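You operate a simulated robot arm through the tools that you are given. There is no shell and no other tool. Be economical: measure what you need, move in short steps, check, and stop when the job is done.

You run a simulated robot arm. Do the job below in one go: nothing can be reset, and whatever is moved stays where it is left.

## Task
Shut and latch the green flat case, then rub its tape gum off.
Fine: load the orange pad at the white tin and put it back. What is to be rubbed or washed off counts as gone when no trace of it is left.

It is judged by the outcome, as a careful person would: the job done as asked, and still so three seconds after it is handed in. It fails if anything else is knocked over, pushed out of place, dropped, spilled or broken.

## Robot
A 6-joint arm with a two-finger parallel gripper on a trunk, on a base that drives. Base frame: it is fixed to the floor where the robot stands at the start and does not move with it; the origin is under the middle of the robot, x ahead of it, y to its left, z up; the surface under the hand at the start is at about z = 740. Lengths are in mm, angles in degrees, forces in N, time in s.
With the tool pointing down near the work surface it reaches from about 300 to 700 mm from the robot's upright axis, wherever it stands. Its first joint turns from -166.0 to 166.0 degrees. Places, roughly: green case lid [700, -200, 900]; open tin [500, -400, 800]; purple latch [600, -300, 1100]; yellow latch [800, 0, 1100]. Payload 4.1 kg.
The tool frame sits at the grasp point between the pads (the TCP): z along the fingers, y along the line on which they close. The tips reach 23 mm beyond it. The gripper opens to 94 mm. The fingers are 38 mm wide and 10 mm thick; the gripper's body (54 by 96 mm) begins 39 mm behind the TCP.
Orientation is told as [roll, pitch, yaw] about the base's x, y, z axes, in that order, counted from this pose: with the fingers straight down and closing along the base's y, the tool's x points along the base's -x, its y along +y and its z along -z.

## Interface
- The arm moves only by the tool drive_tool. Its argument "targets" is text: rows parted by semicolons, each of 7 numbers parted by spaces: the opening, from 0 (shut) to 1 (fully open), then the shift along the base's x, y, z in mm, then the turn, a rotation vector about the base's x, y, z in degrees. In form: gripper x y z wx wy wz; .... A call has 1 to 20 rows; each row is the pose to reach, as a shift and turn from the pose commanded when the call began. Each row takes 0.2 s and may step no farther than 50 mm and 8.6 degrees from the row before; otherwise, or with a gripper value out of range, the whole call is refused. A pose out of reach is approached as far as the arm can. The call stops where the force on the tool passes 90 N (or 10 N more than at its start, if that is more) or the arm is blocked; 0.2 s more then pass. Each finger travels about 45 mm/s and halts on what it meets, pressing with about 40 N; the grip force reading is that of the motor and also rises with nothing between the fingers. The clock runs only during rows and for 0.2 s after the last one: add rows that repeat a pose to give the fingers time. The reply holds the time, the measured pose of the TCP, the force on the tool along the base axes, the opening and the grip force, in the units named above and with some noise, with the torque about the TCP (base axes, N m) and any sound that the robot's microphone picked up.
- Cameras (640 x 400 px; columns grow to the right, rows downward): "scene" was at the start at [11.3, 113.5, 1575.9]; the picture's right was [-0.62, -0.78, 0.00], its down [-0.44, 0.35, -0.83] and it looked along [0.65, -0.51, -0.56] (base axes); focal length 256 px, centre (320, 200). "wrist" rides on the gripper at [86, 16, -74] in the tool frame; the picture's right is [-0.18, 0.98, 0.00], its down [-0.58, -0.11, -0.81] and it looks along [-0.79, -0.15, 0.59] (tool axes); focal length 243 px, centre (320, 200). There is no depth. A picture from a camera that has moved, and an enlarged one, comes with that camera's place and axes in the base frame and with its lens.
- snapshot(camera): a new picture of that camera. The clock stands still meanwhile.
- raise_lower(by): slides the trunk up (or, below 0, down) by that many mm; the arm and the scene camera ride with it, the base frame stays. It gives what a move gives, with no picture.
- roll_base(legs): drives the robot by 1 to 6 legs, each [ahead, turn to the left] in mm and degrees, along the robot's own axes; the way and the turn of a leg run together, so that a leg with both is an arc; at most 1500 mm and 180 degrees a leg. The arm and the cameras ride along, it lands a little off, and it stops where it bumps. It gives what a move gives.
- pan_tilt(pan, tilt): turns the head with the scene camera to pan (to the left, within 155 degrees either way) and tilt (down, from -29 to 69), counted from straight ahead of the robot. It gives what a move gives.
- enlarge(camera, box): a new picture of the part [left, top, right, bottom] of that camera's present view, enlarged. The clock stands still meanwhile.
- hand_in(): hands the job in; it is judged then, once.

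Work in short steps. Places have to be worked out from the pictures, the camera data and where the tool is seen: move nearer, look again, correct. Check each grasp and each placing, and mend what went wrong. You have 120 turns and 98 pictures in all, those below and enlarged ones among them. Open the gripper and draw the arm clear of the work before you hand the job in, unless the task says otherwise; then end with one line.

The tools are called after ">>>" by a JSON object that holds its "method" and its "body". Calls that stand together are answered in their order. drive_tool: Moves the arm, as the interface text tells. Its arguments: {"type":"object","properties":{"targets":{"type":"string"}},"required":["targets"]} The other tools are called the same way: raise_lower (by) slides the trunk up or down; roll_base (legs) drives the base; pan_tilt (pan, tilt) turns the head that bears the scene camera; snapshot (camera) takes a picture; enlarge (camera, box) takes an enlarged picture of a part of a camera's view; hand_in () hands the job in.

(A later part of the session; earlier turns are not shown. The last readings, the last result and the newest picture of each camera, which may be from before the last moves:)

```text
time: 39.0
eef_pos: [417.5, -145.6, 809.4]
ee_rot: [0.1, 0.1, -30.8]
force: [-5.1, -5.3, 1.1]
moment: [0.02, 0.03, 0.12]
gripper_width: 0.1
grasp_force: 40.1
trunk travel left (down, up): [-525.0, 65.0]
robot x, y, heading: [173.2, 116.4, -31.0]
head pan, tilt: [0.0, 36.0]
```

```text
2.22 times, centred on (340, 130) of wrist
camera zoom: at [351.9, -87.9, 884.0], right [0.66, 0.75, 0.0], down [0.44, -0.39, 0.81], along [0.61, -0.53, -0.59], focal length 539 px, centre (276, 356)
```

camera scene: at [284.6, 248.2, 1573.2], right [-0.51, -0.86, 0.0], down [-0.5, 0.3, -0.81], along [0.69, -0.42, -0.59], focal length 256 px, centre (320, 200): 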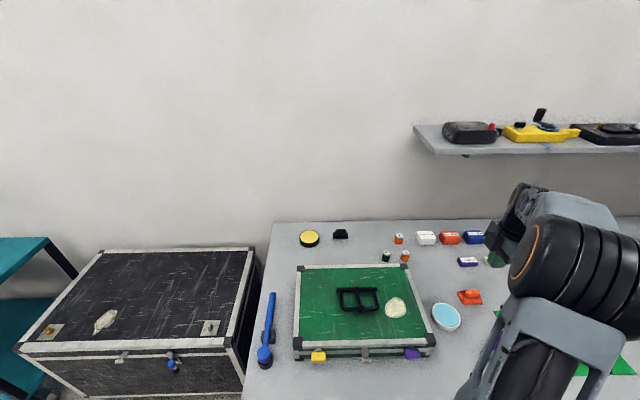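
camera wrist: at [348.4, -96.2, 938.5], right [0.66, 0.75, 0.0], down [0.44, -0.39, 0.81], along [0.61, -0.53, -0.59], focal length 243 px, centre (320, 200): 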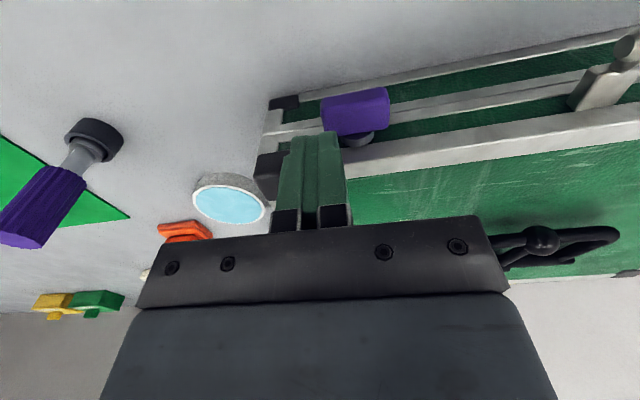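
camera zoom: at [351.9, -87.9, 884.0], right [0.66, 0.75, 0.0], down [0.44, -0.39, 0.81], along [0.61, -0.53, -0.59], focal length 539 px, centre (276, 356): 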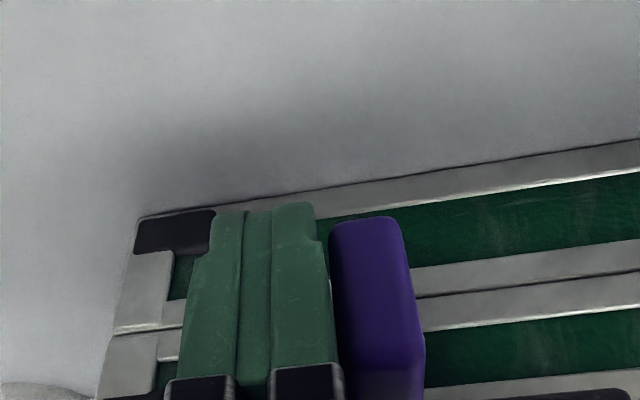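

The purple latch is now vertical across the seam. I back off, rise and move along to the yellow latch at v≈346, above its right end.

>>> {"method": "drive_tool", "body": {"targets": "0 -3 -5 0 0 0 0; 0 -3 -5 30 0 0 0; 0 -3 -5 60 0 0 0; 0 18 32 60 0 0 0; 0 39 69 60 0 0 0; 0 60 107 60 0 0 0; 0 81 144 60 0 0 0; 0 102 182 60 0 0 0; 0 122.5 218.6 60 0 0 0; 0 122.5 218.6 55 0 0 0"}}

>>> {"method": "enlarge", "body": {"camera": "wrist", "box": [220, 40, 460, 220]}}

>>> {"method": "enlarge", "body": {"camera": "scene", "box": [280, 250, 440, 370]}}

```text
time: 41.2
eef_pos: [541.0, 72.7, 863.4]
ee_rot: [-0.1, 0.0, -30.7]
force: [0.3, -0.3, -0.1]
moment: [0.0, 0.0, 0.0]
gripper_width: 0.2
grasp_force: 40.2
trunk travel left (down, up): [-525.0, 65.0]
robot x, y, heading: [173.8, 119.1, -30.8]
head pan, tilt: [0.0, 36.0]
```

```text
2.22 times, centred on (340, 130) of wrist
camera zoom: at [474.6, 131.2, 938.1], right [0.66, 0.75, 0.0], down [0.44, -0.39, 0.81], along [0.6, -0.53, -0.59], focal length 539 px, centre (276, 356)
```

zoom: 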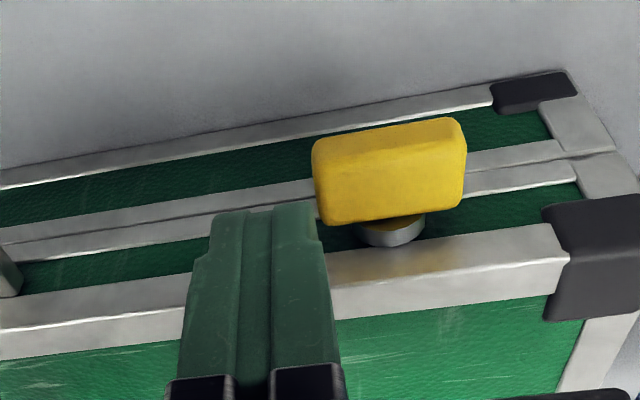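

```text
3.33 times, centred on (360, 310) of scene
camera zoom: at [284.9, 249.0, 1573.1], right [-0.51, -0.86, 0.0], down [-0.5, 0.3, -0.81], along [0.69, -0.42, -0.59], focal length 852 px, centre (187, -167)
```

zoom: 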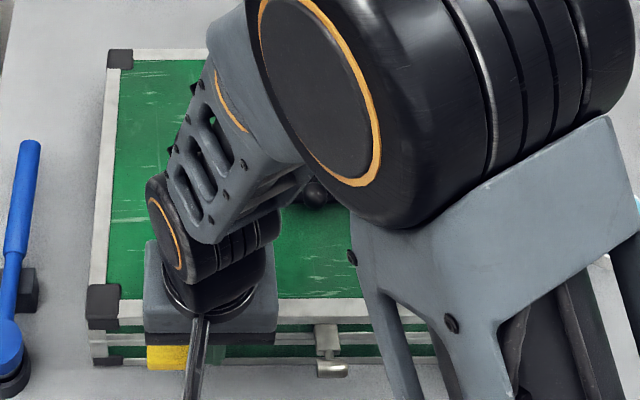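

Yellow's centre works out at v≈357, so I shift 11 mm left and push its right end down as before.

>>> {"method": "drive_tool", "body": {"targets": "0 5.4 9.6 0 0 0 0; 0 5.4 9.6 -6 0 0 0; 0 5.4 9.6 -12 0 0 0; 0 5.4 9.6 -16 0 0 0; 0 5.4 9.6 -20 0 0 0; 0 5.4 9.6 -24 0 0 0; 0 5.4 9.6 -28 0 0 0; 0 5.4 9.6 -32 0 0 0; 0 5.4 9.6 -37 0 0 0; 0 5.4 9.6 -43 0 0 0; 0 5.4 9.6 -49 0 0 0; 0 5.4 9.6 -54 0 0 0"}}

>>> {"method": "enlarge", "body": {"camera": "wrist", "box": [220, 40, 460, 220]}}

```text
time: 43.8
eef_pos: [544.5, 82.6, 809.3]
ee_rot: [0.1, 0.2, -30.7]
force: [-2.5, -3.8, 0.0]
moment: [0.05, 0.0, -0.04]
gripper_width: 0.0
grasp_force: 40.1
trunk travel left (down, up): [-525.0, 65.0]
robot x, y, heading: [177.2, 117.9, -30.9]
head pan, tilt: [0.0, 36.0]
```

```text
2.22 times, centred on (340, 130) of wrist
camera zoom: at [479.7, 140.3, 884.9], right [0.66, 0.75, 0.0], down [0.44, -0.39, 0.81], along [0.6, -0.53, -0.59], focal length 539 px, centre (276, 356)
```

zoom: 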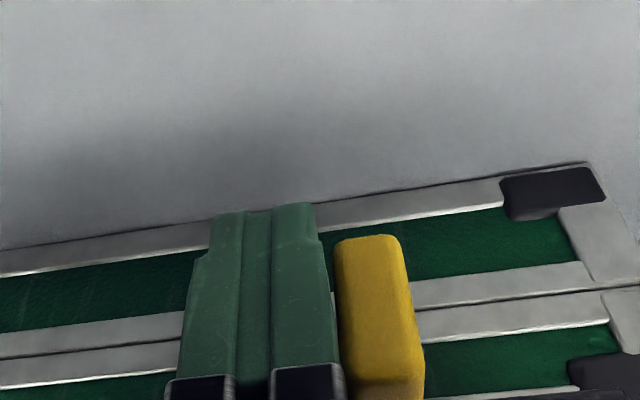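

It is nearly upright, so I nudge it 4 mm left to square it, then retreat up and right to check both latches.

>>> {"method": "drive_tool", "body": {"targets": "0 1 1.7 0 0 0 0; 0 2 3.5 0 0 0 0; 0 2.2 4 0 0 0 0; 0 2.2 4 0 0 0 0; 0 -1 -2 0 0 0 0; 0 -2 -4 30 0 0 0; 0 -2 -4 65 0 0 0; 0 -10 -30 105 0 0 0; 0 -25 -65 135 0 0 0; 0 -40 -105 155 0 0 0; 0 -55 -145 175 0 0 0; 0 -70 -185 195 0 0 0; 0 -85 -225 215 0 0 0; 0 -100 -265 230 0 0 0; 0 -115 -305 240 0 0 0; 0 -130 -345 250 0 0 0; 0 -130 -385 255 0 0 0; 0 -130 -425 260 0 0 0"}}

>>> {"method": "enlarge", "body": {"camera": "scene", "box": [280, 250, 440, 370]}}

>>> {"method": "snapshot", "body": {"camera": "scene"}}

```text
time: 47.6
eef_pos: [415.9, -344.6, 1068.7]
ee_rot: [0.0, 0.0, -30.7]
force: [0.9, -0.2, -0.1]
moment: [0.01, 0.01, 0.01]
gripper_width: 0.0
grasp_force: 40.1
trunk travel left (down, up): [-525.0, 65.0]
robot x, y, heading: [173.7, 117.4, -31.0]
head pan, tilt: [0.0, 36.0]
```

```text
3.33 times, centred on (360, 310) of scene
camera zoom: at [284.8, 248.0, 1573.2], right [-0.51, -0.86, 0.0], down [-0.5, 0.3, -0.81], along [0.69, -0.42, -0.59], focal length 852 px, centre (187, -167)
```

zoom: 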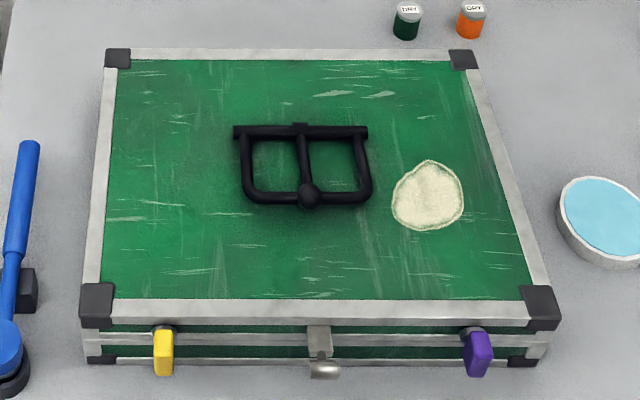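

```text
50 pictures are left
camera scene: at [284.8, 248.0, 1573.2], right [-0.51, -0.86, 0.0], down [-0.5, 0.3, -0.81], along [0.69, -0.42, -0.59], focal length 256 px, centre (320, 200)
```

scene: 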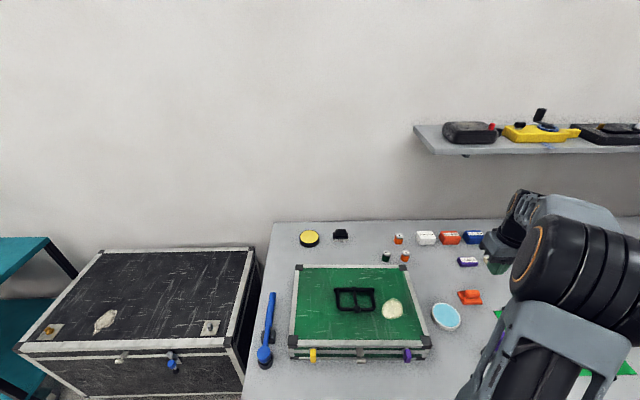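

Both latches are upright across the seam, though the nudges slid the case about 10 mm left, which does no harm. Next is the orange pad, so I zoom in on it and the tin.

>>> {"method": "enlarge", "body": {"camera": "scene", "box": [420, 270, 500, 340]}}

>>> {"method": "snapshot", "body": {"camera": "wrist"}}

```text
5.71 times, centred on (460, 305) of scene
camera zoom: at [284.8, 248.0, 1573.2], right [-0.51, -0.86, 0.0], down [-0.5, 0.3, -0.81], along [0.69, -0.42, -0.59], focal length 1460 px, centre (-480, -400)
```

zoom: 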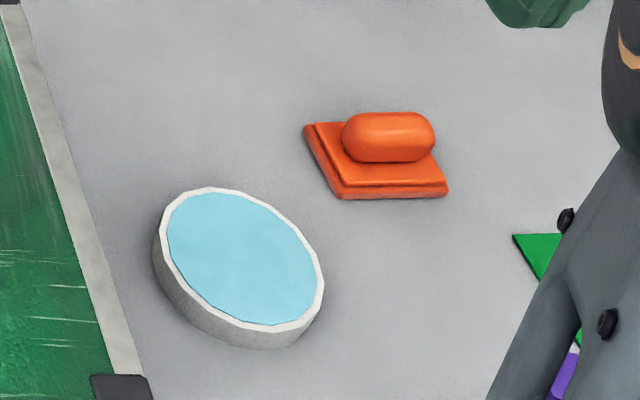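

```text
48 pictures are left
camera wrist: at [349.5, -286.5, 1144.5], right [0.66, 0.75, 0.0], down [0.44, -0.39, 0.81], along [0.61, -0.53, -0.59], focal length 243 px, centre (320, 200)
```

wrist: 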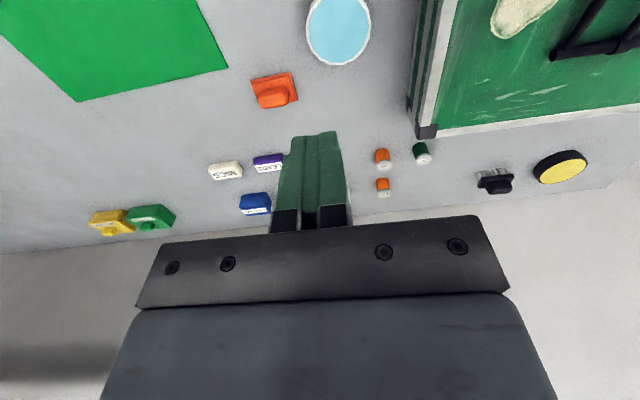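

The pad's knob is at about (469,-495,765), long along v. The tin is at (465,-359) and the gum at (550,-178). I turn the tool so it closes along the case's depth, open it and come above the pad.

>>> {"method": "drive_tool", "body": {"targets": "0.3 4 -12 -8 0 0 7.6; 0.5 8 -24 -16 0 0 15.2; 0.75 12 -36 -24 0 0 22.8; 0.75 16 -48 -32 0 0 30.4; 0.75 20 -60 -40 0 0 38; 0.75 25 -72 -50 0 0 45.6; 0.75 30 -85 -65 0 0 53.2; 0.75 35 -100 -80 0 0 60.8; 0.75 40 -115 -95 0 0 68.4; 0.75 45 -130 -110 0 0 76; 0.75 50 -142 -125 0 0 83.6; 0.75 53 -150 -140 0 0 91; 0.75 53 -150 -165 0 0 91"}}

>>> {"method": "snapshot", "body": {"camera": "wrist"}}

>>> {"method": "enlarge", "body": {"camera": "scene", "box": [400, 220, 560, 340]}}

```text
time: 50.4
eef_pos: [469.4, -494.3, 905.2]
ee_rot: [0.0, 0.1, 60.5]
force: [0.7, 0.2, 0.0]
moment: [0.02, -0.01, 0.01]
gripper_width: 70.2
grasp_force: 0.1
trunk travel left (down, up): [-525.0, 65.0]
robot x, y, heading: [172.1, 118.3, -30.7]
head pan, tilt: [0.0, 36.0]
```

```text
47 pictures are left
camera wrist: at [412.6, -560.2, 979.6], right [-0.76, 0.65, 0.0], down [0.38, 0.45, 0.81], along [0.52, 0.62, -0.59], focal length 243 px, centre (320, 200)
```

wrist: 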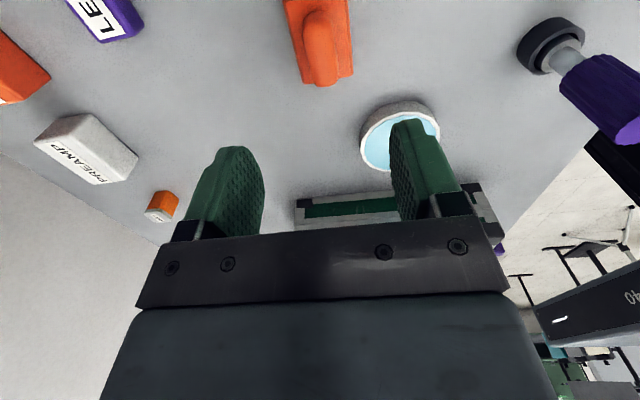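

```text
3.33 times, centred on (480, 280) of scene
camera zoom: at [284.7, 248.4, 1573.2], right [-0.51, -0.86, 0.0], down [-0.5, 0.3, -0.81], along [0.69, -0.42, -0.59], focal length 852 px, centre (-213, -67)
```

zoom: 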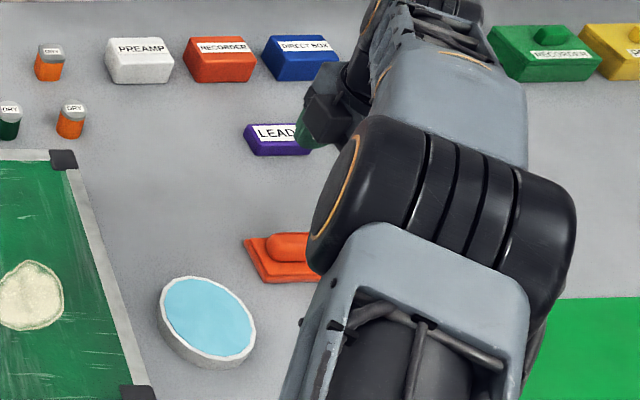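

The tool is centred over the knob, which I recompute at (467,-493). I descend with the fingers astride it.

>>> {"method": "drive_tool", "body": {"targets": "0.75 -1 1 -40 0 0 0; 0.75 -2 1 -80 0 0 0; 0.75 -2 1 -100 0 0 0; 0.75 -2 1 -112 0 0 0; 0.75 -2 1 -122 0 0 0"}}

>>> {"method": "snapshot", "body": {"camera": "wrist"}}

```text
time: 51.6
eef_pos: [465.7, -492.3, 782.7]
ee_rot: [-0.1, 0.0, 60.2]
force: [-0.3, 1.0, -0.2]
moment: [0.03, -0.01, -0.01]
gripper_width: 70.5
grasp_force: 0.1
trunk travel left (down, up): [-525.0, 65.0]
robot x, y, heading: [172.8, 121.2, -30.8]
head pan, tilt: [0.0, 36.0]
```

```text
45 pictures are left
camera wrist: at [409.9, -559.1, 858.2], right [-0.76, 0.65, 0.0], down [0.38, 0.45, 0.81], along [0.52, 0.61, -0.59], focal length 243 px, centre (320, 200)
```

wrist: 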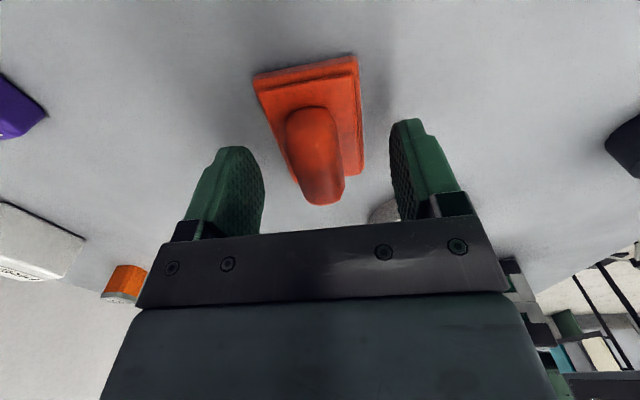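

The knob sits between the fingers, so I close on it.

>>> {"method": "drive_tool", "body": {"targets": "0 0 0 0 0 0 0; 0 0 0 0 0 0 0; 0 0 0 0 0 0 0; 0 0 0 0 0 0 0; 0 0 0 0 0 0 0; 0 0 0 0 0 0 0"}}

>>> {"method": "enlarge", "body": {"camera": "wrist", "box": [160, 20, 480, 260]}}

```text
time: 53.0
eef_pos: [466.5, -492.7, 783.4]
ee_rot: [0.0, 0.0, 60.3]
force: [0.2, -0.5, -0.7]
moment: [-0.02, 0.0, -0.03]
gripper_width: 22.8
grasp_force: 40.1
trunk travel left (down, up): [-525.0, 65.0]
robot x, y, heading: [175.3, 118.5, -31.1]
head pan, tilt: [0.0, 36.0]
```

```text
1.67 times, centred on (320, 140) of wrist
camera zoom: at [410.0, -559.1, 858.6], right [-0.76, 0.65, 0.0], down [0.38, 0.45, 0.81], along [0.52, 0.61, -0.59], focal length 404 px, centre (320, 300)
```

zoom: 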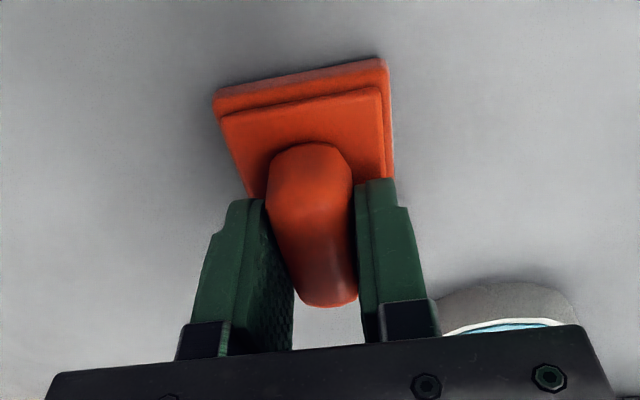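

It is a firm grip at 22.8 mm; the pad's resting TCP is (466.5,-492.7,783.4). I lift it and carry it over the white tin at about (462,-361).

>>> {"method": "drive_tool", "body": {"targets": "0 0 0 20 0 0 0; 0 0 0 50 0 0 0; 0 0 0 80 0 0 0; 0 -1 33 80 0 0 0; 0 -2 66 80 0 0 0; 0 -3 99 80 0 0 0; 0 -4 131 80 0 0 0; 0 -4 131 70 0 0 0"}}

>>> {"method": "enlarge", "body": {"camera": "wrist", "box": [160, 20, 480, 260]}}

>>> {"method": "enlarge", "body": {"camera": "scene", "box": [400, 220, 560, 340]}}

```text
time: 54.8
eef_pos: [463.4, -360.3, 851.7]
ee_rot: [0.0, 0.0, 60.2]
force: [-0.1, 1.0, -0.3]
moment: [-0.02, 0.0, -0.01]
gripper_width: 0.1
grasp_force: 39.7
trunk travel left (down, up): [-525.0, 65.0]
robot x, y, heading: [174.1, 119.0, -30.9]
head pan, tilt: [0.0, 36.0]
```

```text
1.67 times, centred on (320, 140) of wrist
camera zoom: at [406.3, -427.5, 927.9], right [-0.76, 0.65, 0.0], down [0.38, 0.45, 0.81], along [0.52, 0.61, -0.59], focal length 404 px, centre (320, 300)
```

zoom: 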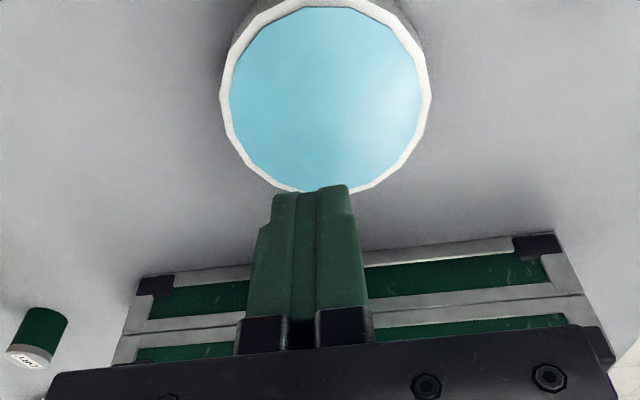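

```text
3.33 times, centred on (480, 280) of scene
camera zoom: at [284.7, 248.7, 1573.2], right [-0.51, -0.86, 0.0], down [-0.5, 0.3, -0.81], along [0.69, -0.42, -0.59], focal length 852 px, centre (-213, -67)
```

zoom: 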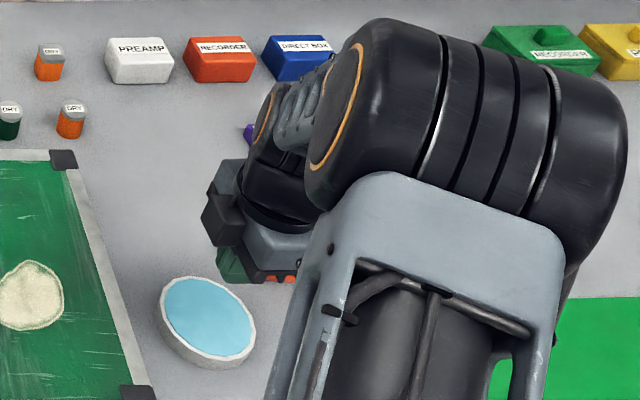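

The grip slipped and the fingers are empty. I go back above the pad to see where it lies.

>>> {"method": "drive_tool", "body": {"targets": "0.75 0 -10 30 0 0 0; 0.75 1 -40 60 0 0 0; 0.75 2 -80 60 0 0 0; 0.75 3 -110 60 0 0 0; 0.75 4 -131 60 0 0 0"}}

>>> {"method": "snapshot", "body": {"camera": "wrist"}}

>>> {"method": "enlarge", "body": {"camera": "wrist", "box": [220, 0, 420, 130]}}

```text
time: 56.0
eef_pos: [465.5, -491.3, 912.7]
ee_rot: [0.0, 0.0, 60.4]
force: [-0.9, -0.8, 0.3]
moment: [0.01, -0.02, 0.01]
gripper_width: 70.3
grasp_force: 0.2
trunk travel left (down, up): [-525.0, 65.0]
robot x, y, heading: [174.2, 116.9, -30.7]
head pan, tilt: [0.0, 36.0]
```

```text
41 pictures are left
camera wrist: at [409.7, -559.4, 987.9], right [-0.76, 0.65, 0.0], down [0.38, 0.45, 0.81], along [0.52, 0.61, -0.59], focal length 243 px, centre (320, 200)
```

wrist: 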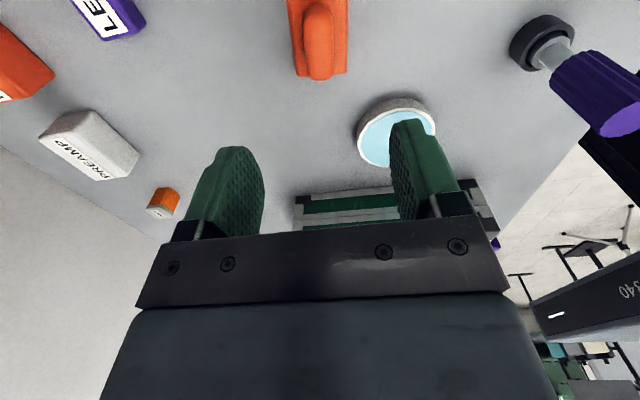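

```text
3.08 times, centred on (320, 65) of wrist
camera zoom: at [409.7, -559.4, 987.9], right [-0.76, 0.65, 0.0], down [0.38, 0.45, 0.81], along [0.52, 0.61, -0.59], focal length 746 px, centre (320, 615)
```

zoom: 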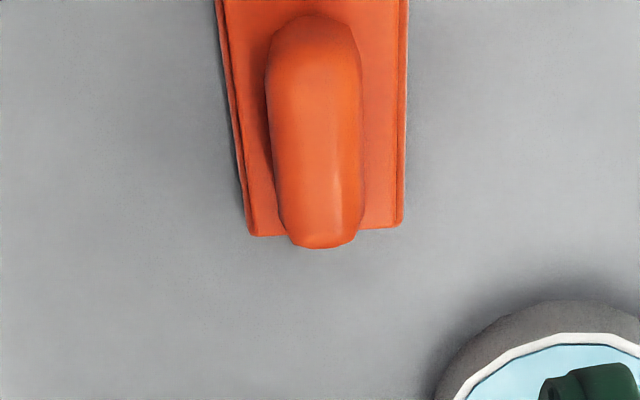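

The pad sits upright almost where it was. I gripped too high on its rounded knob, so I narrow the opening to 38 mm and go down astride it until the tips are near the sole's top.

>>> {"method": "drive_tool", "body": {"targets": "0.4 -1 -3 -30 0 0 0; 0.4 -2.5 -6 -60 0 0 0; 0.4 -2.5 -6 -90 0 0 0; 0.4 -2.5 -6 -110 0 0 0; 0.4 -2.5 -6 -120 0 0 0; 0.4 -2.5 -6 -126 0 0 0; 0.4 -2.5 -6 -130 0 0 0; 0.4 -2.5 -6 -134 0 0 0"}}

>>> {"method": "enlarge", "body": {"camera": "wrist", "box": [200, 40, 440, 220]}}

```text
time: 57.8
eef_pos: [464.7, -497.7, 779.7]
ee_rot: [0.0, 0.0, 60.3]
force: [0.1, -0.1, 0.1]
moment: [0.06, -0.01, 0.02]
gripper_width: 37.7
grasp_force: 0.0
trunk travel left (down, up): [-525.0, 65.0]
robot x, y, heading: [174.0, 117.2, -30.8]
head pan, tilt: [0.0, 36.0]
```

```text
2.22 times, centred on (320, 130) of wrist
camera zoom: at [407.8, -564.7, 854.3], right [-0.76, 0.65, 0.0], down [0.38, 0.45, 0.81], along [0.52, 0.61, -0.59], focal length 539 px, centre (320, 356)
```

zoom: 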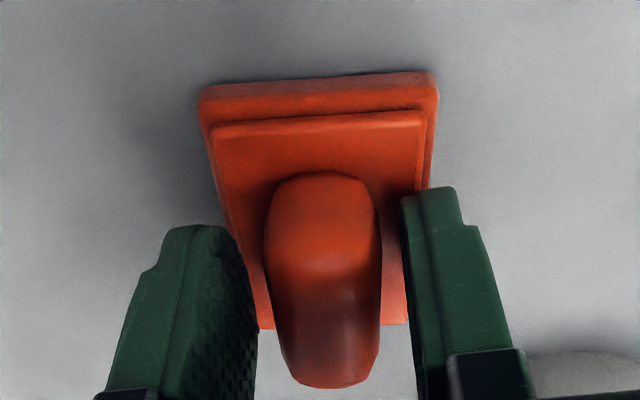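

There is clearance on both sides and no contact. I continue down in 2 mm steps.

>>> {"method": "drive_tool", "body": {"targets": "0.4 0 0 -2 0 0 0; 0.4 0 0 -4 0 0 0; 0.4 0 0 -6 0 0 0; 0.4 0 0 -6 0 0 0"}}

```text
time: 58.8
eef_pos: [463.3, -497.0, 776.7]
ee_rot: [-0.4, 0.4, 60.3]
force: [-0.5, 1.5, 26.4]
moment: [0.3, 0.06, 0.0]
gripper_width: 37.6
grasp_force: 0.0
trunk travel left (down, up): [-525.0, 65.0]
robot x, y, heading: [170.2, 121.7, -31.0]
head pan, tilt: [0.0, 36.0]
```

The tips touch the sole at TCP z≈778. I rise 3 mm, close, then lift slowly and check the grip.

>>> {"method": "drive_tool", "body": {"targets": "0.4 0.5 1 4 0 0 0; 0.2 0.5 1 4 0 0 0; 0.1 0.5 1 4 0 0 0; 0 0.5 1 4 0 0 0; 0 0.5 1 4 0 0 0; 0 0.5 1 4 0 0 0; 0 0.5 1 4 0 0 0"}}

>>> {"method": "drive_tool", "body": {"targets": "0 0 0 4 0 0 0; 0 0 0 8 0 0 0; 0 0 0 14 0 0 0; 0 0 0 20 0 0 0"}}

>>> {"method": "enlarge", "body": {"camera": "wrist", "box": [200, 40, 440, 220]}}

```text
time: 60.4
eef_pos: [464.5, -496.0, 778.1]
ee_rot: [0.0, 0.0, 60.3]
force: [-1.2, 0.7, 11.0]
moment: [0.25, -0.1, 0.0]
gripper_width: 23.1
grasp_force: 40.2
trunk travel left (down, up): [-525.0, 65.0]
robot x, y, heading: [173.4, 115.4, -31.0]
head pan, tilt: [0.0, 36.0]
```

```text
time: 61.4
eef_pos: [465.0, -497.2, 797.2]
ee_rot: [0.0, 0.0, 60.4]
force: [0.5, -0.6, 0.8]
moment: [0.0, -0.03, -0.05]
gripper_width: 23.2
grasp_force: 39.5
trunk travel left (down, up): [-525.0, 65.0]
robot x, y, heading: [173.4, 118.3, -31.0]
head pan, tilt: [0.0, 36.0]
```

```text
2.22 times, centred on (320, 130) of wrist
camera zoom: at [408.3, -564.0, 872.6], right [-0.76, 0.65, 0.0], down [0.38, 0.45, 0.81], along [0.52, 0.61, -0.59], focal length 539 px, centre (320, 356)
```

zoom: 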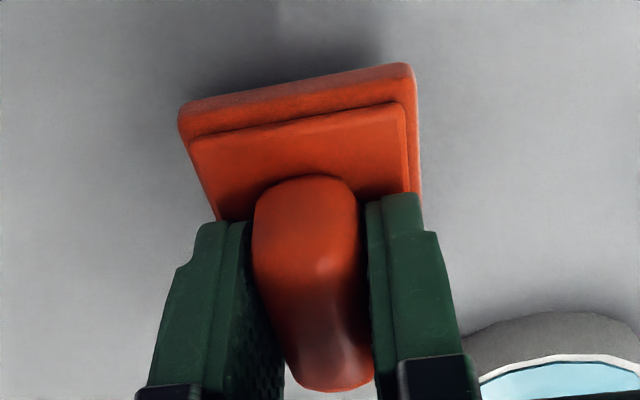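

The pad is lifted with the grip at 23.2 mm. I move more slowly this time: up 30 mm, then toward the tin in small steps.

>>> {"method": "drive_tool", "body": {"targets": "0 0 0 5 0 0 0; 0 0 0 10 0 0 0; 0 0 0 15 0 0 0; 0 0 0 20 0 0 0; 0 0 0 25 0 0 0; 0 0 0 30 0 0 0; 0 0 3 30 0 0 0; 0 0 8 30 0 0 0; 0 0 14 30 0 0 0; 0 0 20 30 0 0 0; 0 0 28 30 0 0 0; 0 0 36 30 0 0 0; 0 0 44 30 0 0 0; 0 0 52 30 0 0 0"}}

```text
time: 64.4
eef_pos: [465.4, -445.5, 827.4]
ee_rot: [0.0, 0.1, 60.3]
force: [0.7, 0.2, -1.0]
moment: [0.02, -0.02, 0.01]
gripper_width: 22.9
grasp_force: 40.0
trunk travel left (down, up): [-525.0, 65.0]
robot x, y, heading: [175.1, 117.7, -30.9]
head pan, tilt: [0.0, 36.0]
```

The grip holds at 22.9 mm. I continue to the tin at the same pace.

>>> {"method": "drive_tool", "body": {"targets": "0 0 4 0 0 0 0; 0 0 10 0 0 0 0; 0 0 18 0 0 0 0; 0 -1 26 0 0 0 0; 0 -1 34 0 0 0 0; 0 -1 42 0 0 0 0; 0 -1 50 0 0 0 0; 0 -2 58 0 0 0 0; 0 -2 66 0 0 0 0; 0 -2 73 0 0 0 0; 0 -2 79 0 0 0 0; 0 -2 83 0 0 0 0; 0 -2 84 0 0 0 0"}}

>>> {"method": "enlarge", "body": {"camera": "wrist", "box": [160, 0, 480, 240]}}

```text
time: 67.2
eef_pos: [462.8, -361.3, 828.0]
ee_rot: [-0.1, 0.1, 60.3]
force: [0.6, 0.2, -0.3]
moment: [-0.01, 0.0, 0.0]
gripper_width: 23.0
grasp_force: 39.8
trunk travel left (down, up): [-525.0, 65.0]
robot x, y, heading: [170.3, 118.8, -30.7]
head pan, tilt: [0.0, 36.0]
```

```text
1.67 times, centred on (320, 120) of wrist
camera zoom: at [405.9, -427.7, 902.3], right [-0.76, 0.65, 0.0], down [0.38, 0.45, 0.81], along [0.52, 0.61, -0.59], focal length 404 px, centre (320, 333)
```

zoom: 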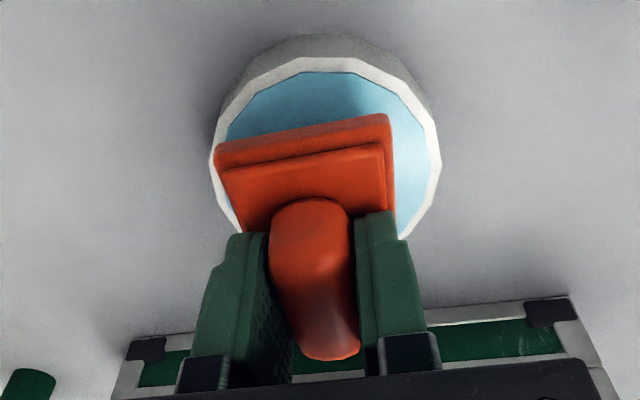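

The pad is centred over the tin. I lower it until it touches the paste.

>>> {"method": "drive_tool", "body": {"targets": "0 -1 0 -5 0 0 0; 0 -2 0 -10 0 0 0; 0 -2 0 -15 0 0 0; 0 -2 0 -20 0 0 0; 0 -2 0 -24 0 0 0; 0 -2 0 -27 0 0 0"}}

```text
time: 68.6
eef_pos: [461.9, -361.7, 800.6]
ee_rot: [0.1, 0.0, 60.3]
force: [0.4, 0.9, 0.5]
moment: [0.02, -0.01, 0.02]
gripper_width: 22.9
grasp_force: 39.8
trunk travel left (down, up): [-525.0, 65.0]
robot x, y, heading: [174.1, 116.6, -30.9]
head pan, tilt: [0.0, 36.0]
```

>>> {"method": "drive_tool", "body": {"targets": "0 0 0 -2 0 0 0; 0 0 0 -4 0 0 0; 0 0 0 -6 0 0 0"}}

>>> {"method": "enlarge", "body": {"camera": "wrist", "box": [160, 0, 480, 240]}}

```text
time: 69.4
eef_pos: [460.9, -361.3, 798.8]
ee_rot: [-0.4, 0.2, 60.3]
force: [-2.4, 5.8, 38.5]
moment: [1.06, -0.12, 0.03]
gripper_width: 22.9
grasp_force: 40.2
trunk travel left (down, up): [-525.0, 65.0]
robot x, y, heading: [171.2, 118.5, -30.8]
head pan, tilt: [0.0, 36.0]
```

```text
1.67 times, centred on (320, 120) of wrist
camera zoom: at [404.1, -427.5, 874.0], right [-0.76, 0.65, -0.01], down [0.38, 0.46, 0.8], along [0.52, 0.61, -0.59], focal length 404 px, centre (320, 333)
```

zoom: 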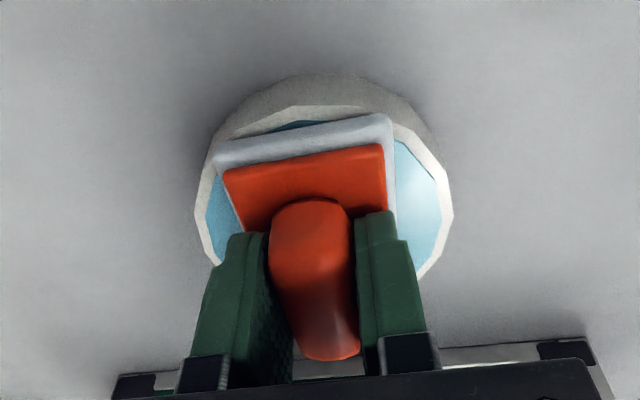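

The sole has turned white-blue, so it is loaded. I lift slowly, to z≈905.

>>> {"method": "drive_tool", "body": {"targets": "0 0 0 5 0 0 0; 0 0 0 10 0 0 0; 0 0 0 18 0 0 0; 0 0 0 27 0 0 0; 0 0 0 36 0 0 0; 0 0 0 46 0 0 0; 0 0 0 56 0 0 0; 0 0 0 66 0 0 0; 0 0 0 76 0 0 0; 0 0 0 86 0 0 0; 0 0 0 96 0 0 0; 0 0 0 104 0 0 0; 0 0 0 109 0 0 0; 0 0 0 111 0 0 0"}}

>>> {"method": "drive_tool", "body": {"targets": "0 2 3 0 0 0 0; 0 5 9 0 0 0 0; 0 9 18 0 0 0 0; 0 14 28 0 0 0 0; 0 19 39 0 0 0 0; 0 24 50 0 0 0 0; 0 29 61 0 0 0 0; 0 35 72 0 0 0 0; 0 40 83 0 0 0 0; 0 46 94 0 0 0 0; 0 51 105 0 0 0 0; 0 57 116 0 0 0 0; 0 62 127 0 0 0 0; 0 67 138 0 0 0 0; 0 73 149 0 0 0 0; 0 78 160 0 0 0 0; 0 83 170 0 0 0 0; 0 87 178 0 0 0 0; 0 89 183 0 0 0 0"}}

>>> {"method": "enlarge", "body": {"camera": "wrist", "box": [160, 0, 480, 240]}}

>>> {"method": "enlarge", "body": {"camera": "scene", "box": [300, 230, 480, 365]}}

```text
time: 72.4
eef_pos: [461.2, -361.3, 904.7]
ee_rot: [0.0, -0.1, 60.4]
force: [0.3, -0.1, -1.2]
moment: [0.02, 0.0, -0.02]
gripper_width: 23.0
grasp_force: 40.2
trunk travel left (down, up): [-525.0, 65.0]
robot x, y, heading: [169.6, 122.1, -30.7]
head pan, tilt: [0.0, 36.0]
```

```text
time: 76.4
eef_pos: [549.4, -177.3, 905.8]
ee_rot: [0.1, 0.0, 60.3]
force: [0.6, 0.3, -0.9]
moment: [0.0, -0.01, 0.0]
gripper_width: 23.2
grasp_force: 39.9
trunk travel left (down, up): [-525.0, 65.0]
robot x, y, heading: [171.3, 121.2, -30.9]
head pan, tilt: [0.0, 36.0]
```

```text
1.67 times, centred on (320, 120) of wrist
camera zoom: at [493.5, -244.3, 980.0], right [-0.76, 0.65, 0.0], down [0.38, 0.45, 0.81], along [0.52, 0.62, -0.59], focal length 404 px, centre (320, 333)
```

zoom: 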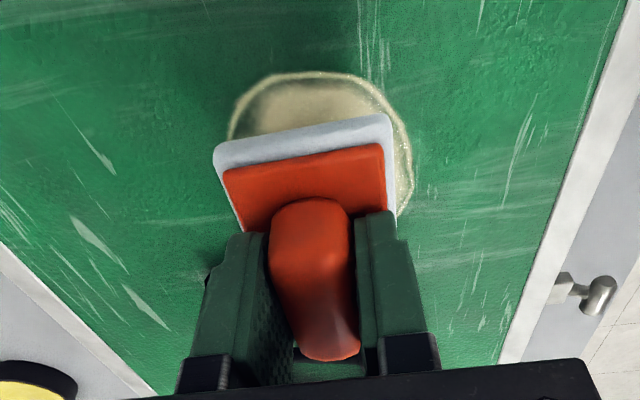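

```text
2.96 times, centred on (390, 298) of scene
camera zoom: at [284.7, 248.7, 1573.2], right [-0.51, -0.86, 0.0], down [-0.5, 0.3, -0.81], along [0.69, -0.42, -0.59], focal length 757 px, centre (113, -89)
```

zoom: 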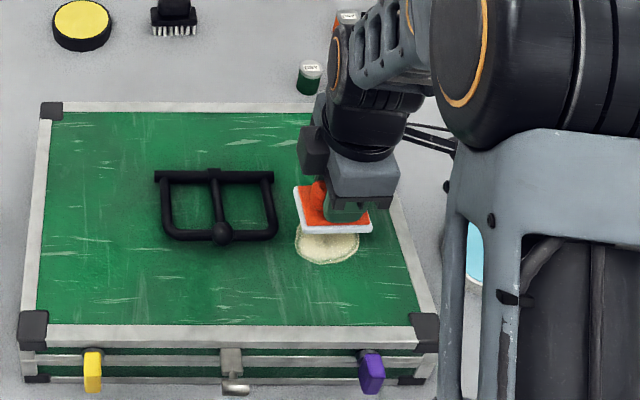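

The pad is centred over the gum. I lower it to the lid, expecting contact near TCP 869, and press lightly.

>>> {"method": "drive_tool", "body": {"targets": "0 0 0 -6 0 0 0; 0 0 0 -14 0 0 0; 0 0 0 -22 0 0 0; 0 0 0 -28 0 0 0; 0 0 0 -33 0 0 0; 0 0 0 -36 0 0 0; 0 0 0 -38 0 0 0; 0 0 0 -39 0 0 0"}}

```text
time: 78.2
eef_pos: [549.8, -179.6, 869.2]
ee_rot: [-0.3, 0.1, 60.3]
force: [-2.0, 0.3, 28.4]
moment: [0.2, 0.27, 0.03]
gripper_width: 22.9
grasp_force: 40.2
trunk travel left (down, up): [-525.0, 65.0]
robot x, y, heading: [171.5, 121.6, -31.0]
head pan, tilt: [0.0, 36.0]
```

I have contact at 28 N. I ease off slightly and rub back and forth along the depth by ±20 mm.

>>> {"method": "drive_tool", "body": {"targets": "0 0 0 1 0 0 0; 0 4.4 -2.4 1 0 0 0; 0 8.7 -4.9 1 0 0 0; 0 13.1 -7.3 1 0 0 0; 0 17.5 -9.8 1 0 0 0; 0 13.1 -7.3 1 0 0 0; 0 8.7 -4.9 1 0 0 0; 0 4.4 -2.4 1 0 0 0; 0 0 0 1 0 0 0; 0 -4.4 2.4 1 0 0 0; 0 -8.7 4.9 1 0 0 0; 0 -13.1 7.3 1 0 0 0; 0 -17.5 9.8 1 0 0 0; 0 -13.1 7.3 1 0 0 0; 0 -8.7 4.9 1 0 0 0; 0 -4.4 2.4 1 0 0 0; 0 0 0 1 0 0 0"}}

>>> {"method": "enlarge", "body": {"camera": "wrist", "box": [160, 0, 480, 240]}}

>>> {"method": "enlarge", "body": {"camera": "scene", "box": [300, 230, 480, 365]}}

```text
time: 81.8
eef_pos: [547.8, -175.9, 868.4]
ee_rot: [0.0, -0.1, 60.2]
force: [-13.3, 7.8, 36.1]
moment: [0.2, 0.4, 0.0]
gripper_width: 22.7
grasp_force: 39.9
trunk travel left (down, up): [-525.0, 65.0]
robot x, y, heading: [172.1, 122.1, -31.0]
head pan, tilt: [0.0, 36.0]
```

```text
1.67 times, centred on (320, 120) of wrist
camera zoom: at [491.0, -242.9, 943.5], right [-0.76, 0.65, 0.0], down [0.38, 0.45, 0.81], along [0.52, 0.61, -0.59], focal length 404 px, centre (320, 333)
```

zoom: 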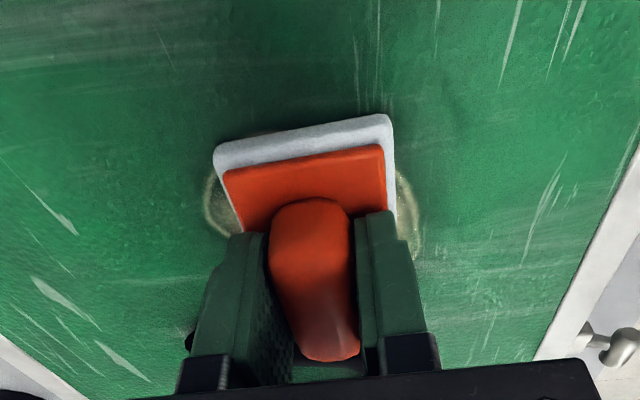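

```text
2.96 times, centred on (390, 298) of scene
camera zoom: at [280.8, 251.3, 1573.2], right [-0.51, -0.86, 0.0], down [-0.5, 0.3, -0.81], along [0.7, -0.42, -0.59], focal length 757 px, centre (113, -89)
```

zoom: 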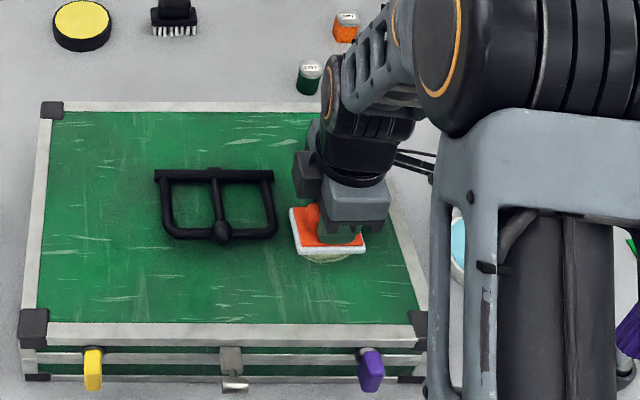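

The gum is thinning and the case stays put. I rub wider, ±28 mm, first shifted 8 mm right and then 6 mm left.

>>> {"method": "drive_tool", "body": {"targets": "0 -3.9 -7 1 0 0 0; 0 2.2 -10.4 1 0 0 0; 0 8.3 -13.8 1 0 0 0; 0 14.5 -17.2 1 0 0 0; 0 20.6 -20.6 1 0 0 0; 0 14.5 -17.2 1 0 0 0; 0 8.3 -13.8 1 0 0 0; 0 2.2 -10.4 1 0 0 0; 0 -3.9 -7 1 0 0 0; 0 -10 -3.6 1 0 0 0; 0 -16.1 -0.2 1 0 0 0; 0 -22.2 3.2 1 0 0 0; 0 -28.3 6.6 1 0 0 0; 0 -22.2 3.2 1 0 0 0; 0 -16.1 -0.2 1 0 0 0; 0 -10 -3.6 1 0 0 0; 0 -3.9 -7 1 0 0 0; 0 0 0 1 0 0 0"}}

>>> {"method": "drive_tool", "body": {"targets": "0 2.9 5.2 0 0 0 0; 0 9 1.8 0 0 0 0; 0 15.1 -1.6 0 0 0 0; 0 21.3 -5 0 0 0 0; 0 27.4 -8.4 0 0 0 0; 0 21.3 -5 0 0 0 0; 0 15.1 -1.6 0 0 0 0; 0 9 1.8 0 0 0 0; 0 2.9 5.2 0 0 0 0; 0 -3.2 8.6 0 0 0 0; 0 -9.3 12 0 0 0 0; 0 -15.4 15.4 0 0 0 0; 0 -21.5 18.8 0 0 0 0; 0 -15.4 15.4 0 0 0 0; 0 -9.3 12 0 0 0 0; 0 -3.2 8.6 0 0 0 0; 0 2.9 5.2 0 0 0 0; 0 0 0 0 0 0 0"}}

>>> {"method": "enlarge", "body": {"camera": "wrist", "box": [160, 0, 480, 240]}}

```text
time: 85.6
eef_pos: [549.8, -180.1, 868.7]
ee_rot: [-0.4, -0.1, 60.4]
force: [-3.8, -7.5, 19.2]
moment: [-0.13, 0.22, 0.07]
gripper_width: 23.0
grasp_force: 39.9
trunk travel left (down, up): [-525.0, 65.0]
robot x, y, heading: [173.4, 114.2, -31.0]
head pan, tilt: [0.0, 36.0]
```

```text
time: 89.4
eef_pos: [551.4, -177.5, 870.0]
ee_rot: [0.0, 0.0, 60.4]
force: [2.1, 3.5, 9.8]
moment: [0.19, -0.03, -0.03]
gripper_width: 23.2
grasp_force: 39.9
trunk travel left (down, up): [-525.0, 65.0]
robot x, y, heading: [171.6, 120.0, -31.1]
head pan, tilt: [0.0, 36.0]
```

```text
1.67 times, centred on (320, 120) of wrist
camera zoom: at [494.1, -244.4, 943.9], right [-0.76, 0.65, 0.0], down [0.38, 0.45, 0.81], along [0.52, 0.61, -0.59], focal length 404 px, centre (320, 333)
```

zoom: 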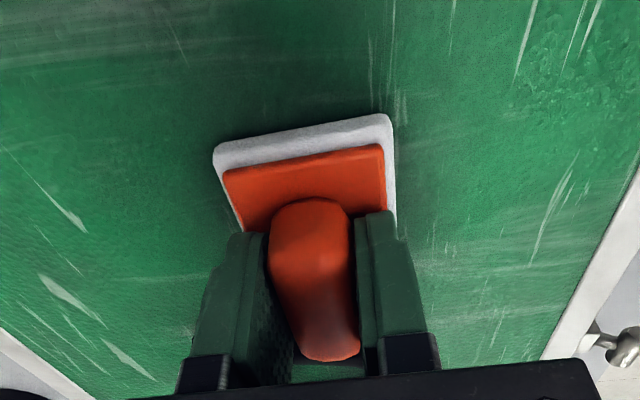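

No gum shows around the pad. I lift it and draw off toward the pad's place, then look at the spot.

>>> {"method": "drive_tool", "body": {"targets": "0 0 0 3 0 0 0; 0 0 0 8 0 0 0; 0 0 0 16 0 0 0; 0 0 0 25 0 0 0; 0 0 0 34 0 0 0; 0 -2 -4 38 0 0 0; 0 -5 -12 38 0 0 0; 0 -10 -22 38 0 0 0; 0 -15 -33 38 0 0 0; 0 -20 -44 38 0 0 0; 0 -26 -55 38 0 0 0; 0 -31 -66 38 0 0 0; 0 -36 -77 38 0 0 0; 0 -42 -88 38 0 0 0; 0 -47 -99 38 0 0 0; 0 -52 -108 38 0 0 0; 0 -55 -114 38 0 0 0; 0 -56 -116 38 0 0 0"}}

>>> {"method": "enlarge", "body": {"camera": "scene", "box": [330, 260, 450, 350]}}

>>> {"method": "snapshot", "body": {"camera": "wrist"}}

```text
time: 93.2
eef_pos: [493.1, -293.6, 906.5]
ee_rot: [0.0, 0.0, 60.3]
force: [0.8, -0.4, 0.1]
moment: [0.01, -0.01, -0.01]
gripper_width: 23.0
grasp_force: 39.5
trunk travel left (down, up): [-525.0, 65.0]
robot x, y, heading: [174.0, 114.5, -31.1]
head pan, tilt: [0.0, 36.0]
```

```text
4.44 times, centred on (390, 305) of scene
camera zoom: at [284.6, 248.5, 1573.2], right [-0.51, -0.86, 0.0], down [-0.5, 0.3, -0.81], along [0.69, -0.42, -0.59], focal length 1136 px, centre (9, -267)
```

zoom: 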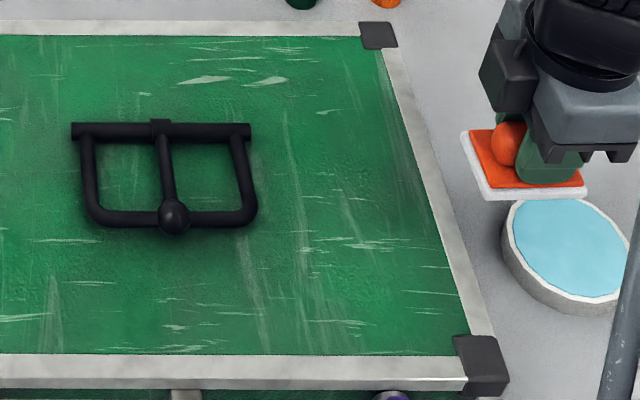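

```text
29 pictures are left
camera wrist: at [436.8, -361.3, 981.3], right [-0.76, 0.65, 0.0], down [0.38, 0.45, 0.81], along [0.52, 0.61, -0.59], focal length 243 px, centre (320, 200)
```

wrist: 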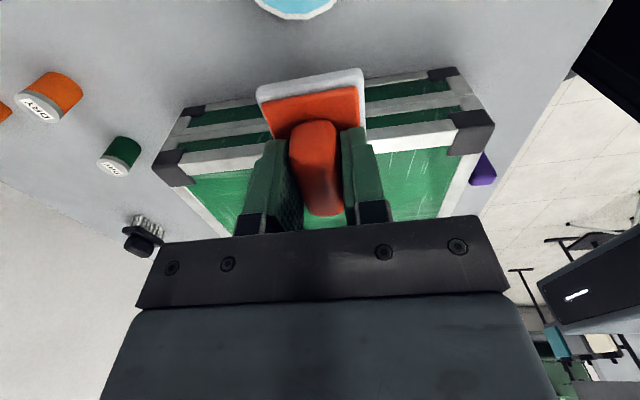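

The gum spot looks clean apart from the lid's ordinary scratches. I zoom in hard on it to be sure.

>>> {"method": "enlarge", "body": {"camera": "scene", "box": [380, 285, 430, 335]}}

```text
8.00 times, centred on (405, 310) of scene
camera zoom: at [284.6, 248.5, 1573.2], right [-0.51, -0.86, 0.0], down [-0.5, 0.3, -0.81], along [0.69, -0.42, -0.59], focal length 2044 px, centre (-360, -680)
```

zoom: 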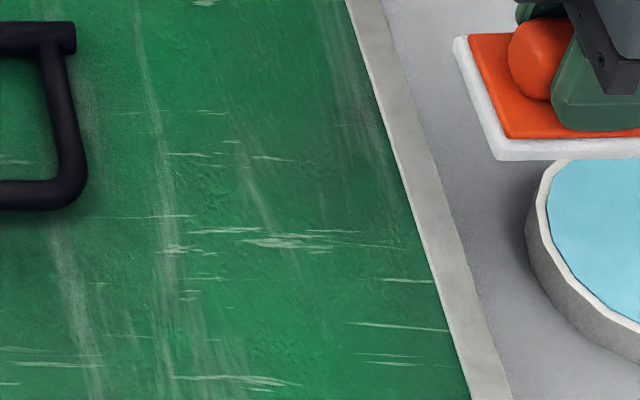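

Only the lid's own scratches remain. I carry the pad back to its place at (464,-495).

>>> {"method": "drive_tool", "body": {"targets": "0 -1 -4 0 0 0 0; 0 -2 -12 0 0 0 0; 0 -4 -23 0 0 0 0; 0 -6 -35 0 0 0 0; 0 -8 -47 0 0 0 0; 0 -9 -60 0 0 0 0; 0 -11 -73 0 0 0 0; 0 -13 -86 0 0 0 0; 0 -15 -99 0 0 0 0; 0 -17 -112 0 0 0 0; 0 -18 -125 0 0 0 0; 0 -20 -138 0 0 0 0; 0 -22 -151 0 0 0 0; 0 -24 -164 0 0 0 0; 0 -26 -177 0 0 0 0; 0 -27 -189 0 0 0 0; 0 -28.5 -197 0 0 0 0; 0 -28.5 -201 0 0 0 0"}}

>>> {"method": "drive_tool", "body": {"targets": "0 0 0 -5 0 0 0; 0 0 0 -15 0 0 0; 0 0 0 -25 0 0 0; 0 0 0 -35 0 0 0; 0 0 0 -45 0 0 0; 0 0 0 -55 0 0 0; 0 0 0 -65 0 0 0; 0 0 0 -75 0 0 0; 0 0 0 -85 0 0 0; 0 0 0 -95 0 0 0; 0 0 0 -105 0 0 0; 0 0 0 -112 0 0 0; 0 0 0 -117 0 0 0; 0 0 0 -121 0 0 0; 0 0 0 -124 0 0 0"}}

>>> {"method": "enlarge", "body": {"camera": "wrist", "box": [160, 0, 480, 240]}}

```text
time: 97.0
eef_pos: [466.0, -495.4, 906.4]
ee_rot: [0.0, 0.0, 60.4]
force: [0.0, -0.1, -0.3]
moment: [0.0, -0.04, -0.01]
gripper_width: 23.1
grasp_force: 39.7
trunk travel left (down, up): [-525.0, 65.0]
robot x, y, heading: [175.2, 115.8, -30.9]
head pan, tilt: [0.0, 36.0]
```

```text
time: 100.2
eef_pos: [465.4, -495.6, 782.2]
ee_rot: [0.0, -0.1, 60.1]
force: [-0.8, -0.3, -0.9]
moment: [0.0, 0.04, 0.0]
gripper_width: 23.0
grasp_force: 39.8
trunk travel left (down, up): [-525.0, 65.0]
robot x, y, heading: [175.1, 117.6, -31.0]
head pan, tilt: [0.0, 36.0]
```

```text
1.67 times, centred on (320, 120) of wrist
camera zoom: at [408.3, -561.9, 857.2], right [-0.76, 0.65, 0.0], down [0.38, 0.45, 0.81], along [0.52, 0.61, -0.59], focal length 404 px, centre (320, 333)
```

zoom: 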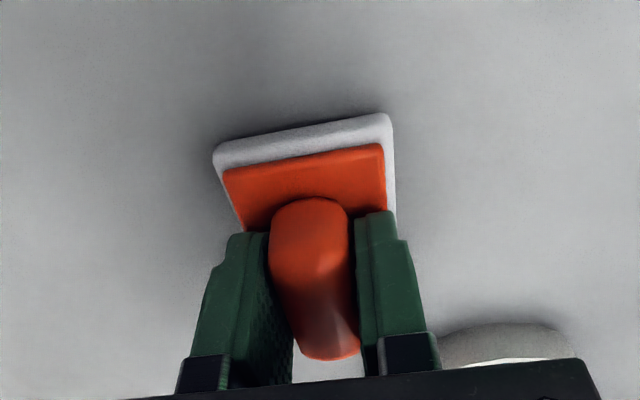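

The pad is just above the desk. I lower it in 1 mm steps until it touches.

>>> {"method": "drive_tool", "body": {"targets": "0 0 0 -1 0 0 0; 0 0 0 -2 0 0 0; 0 0 0 -3 0 0 0; 0 0 0 -4 0 0 0; 0 0 0 -5 0 0 0"}}

```text
time: 101.4
eef_pos: [464.4, -496.2, 778.6]
ee_rot: [0.0, 0.1, 60.3]
force: [-0.3, 0.2, 3.3]
moment: [0.11, -0.01, 0.01]
gripper_width: 23.0
grasp_force: 40.0
trunk travel left (down, up): [-525.0, 65.0]
robot x, y, heading: [172.1, 114.9, -30.7]
head pan, tilt: [0.0, 36.0]
```

It is resting on the desk at about 3 N. I open gently to 45 mm and rise straight up.

>>> {"method": "drive_tool", "body": {"targets": "0.35 0 0 0 0 0 0; 0.48 0 0 0 0 0 0; 0.48 0 0 0 0 0 0; 0.48 0 0 0 0 0 0; 0.48 0 0 8 0 0 0; 0.48 0 0 20 0 0 0; 0.48 0 0 45 0 0 0; 0.48 0 0 85 0 0 0; 0.48 0 0 125 0 0 0; 0.48 0 0 165 0 0 0"}}

>>> {"method": "snapshot", "body": {"camera": "wrist"}}

```text
time: 103.6
eef_pos: [464.6, -495.5, 942.4]
ee_rot: [0.1, -0.1, 60.3]
force: [-0.2, -0.7, 0.1]
moment: [0.0, 0.0, -0.05]
gripper_width: 45.1
grasp_force: 0.0
trunk travel left (down, up): [-525.0, 65.0]
robot x, y, heading: [175.3, 121.7, -30.8]
head pan, tilt: [0.0, 36.0]
```

```text
26 pictures are left
camera wrist: at [408.7, -563.2, 1017.5], right [-0.76, 0.65, 0.0], down [0.38, 0.45, 0.81], along [0.52, 0.61, -0.59], focal length 243 px, centre (320, 200)
```

wrist: 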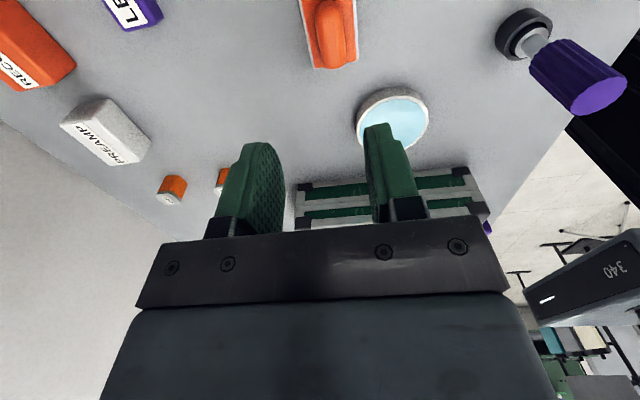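

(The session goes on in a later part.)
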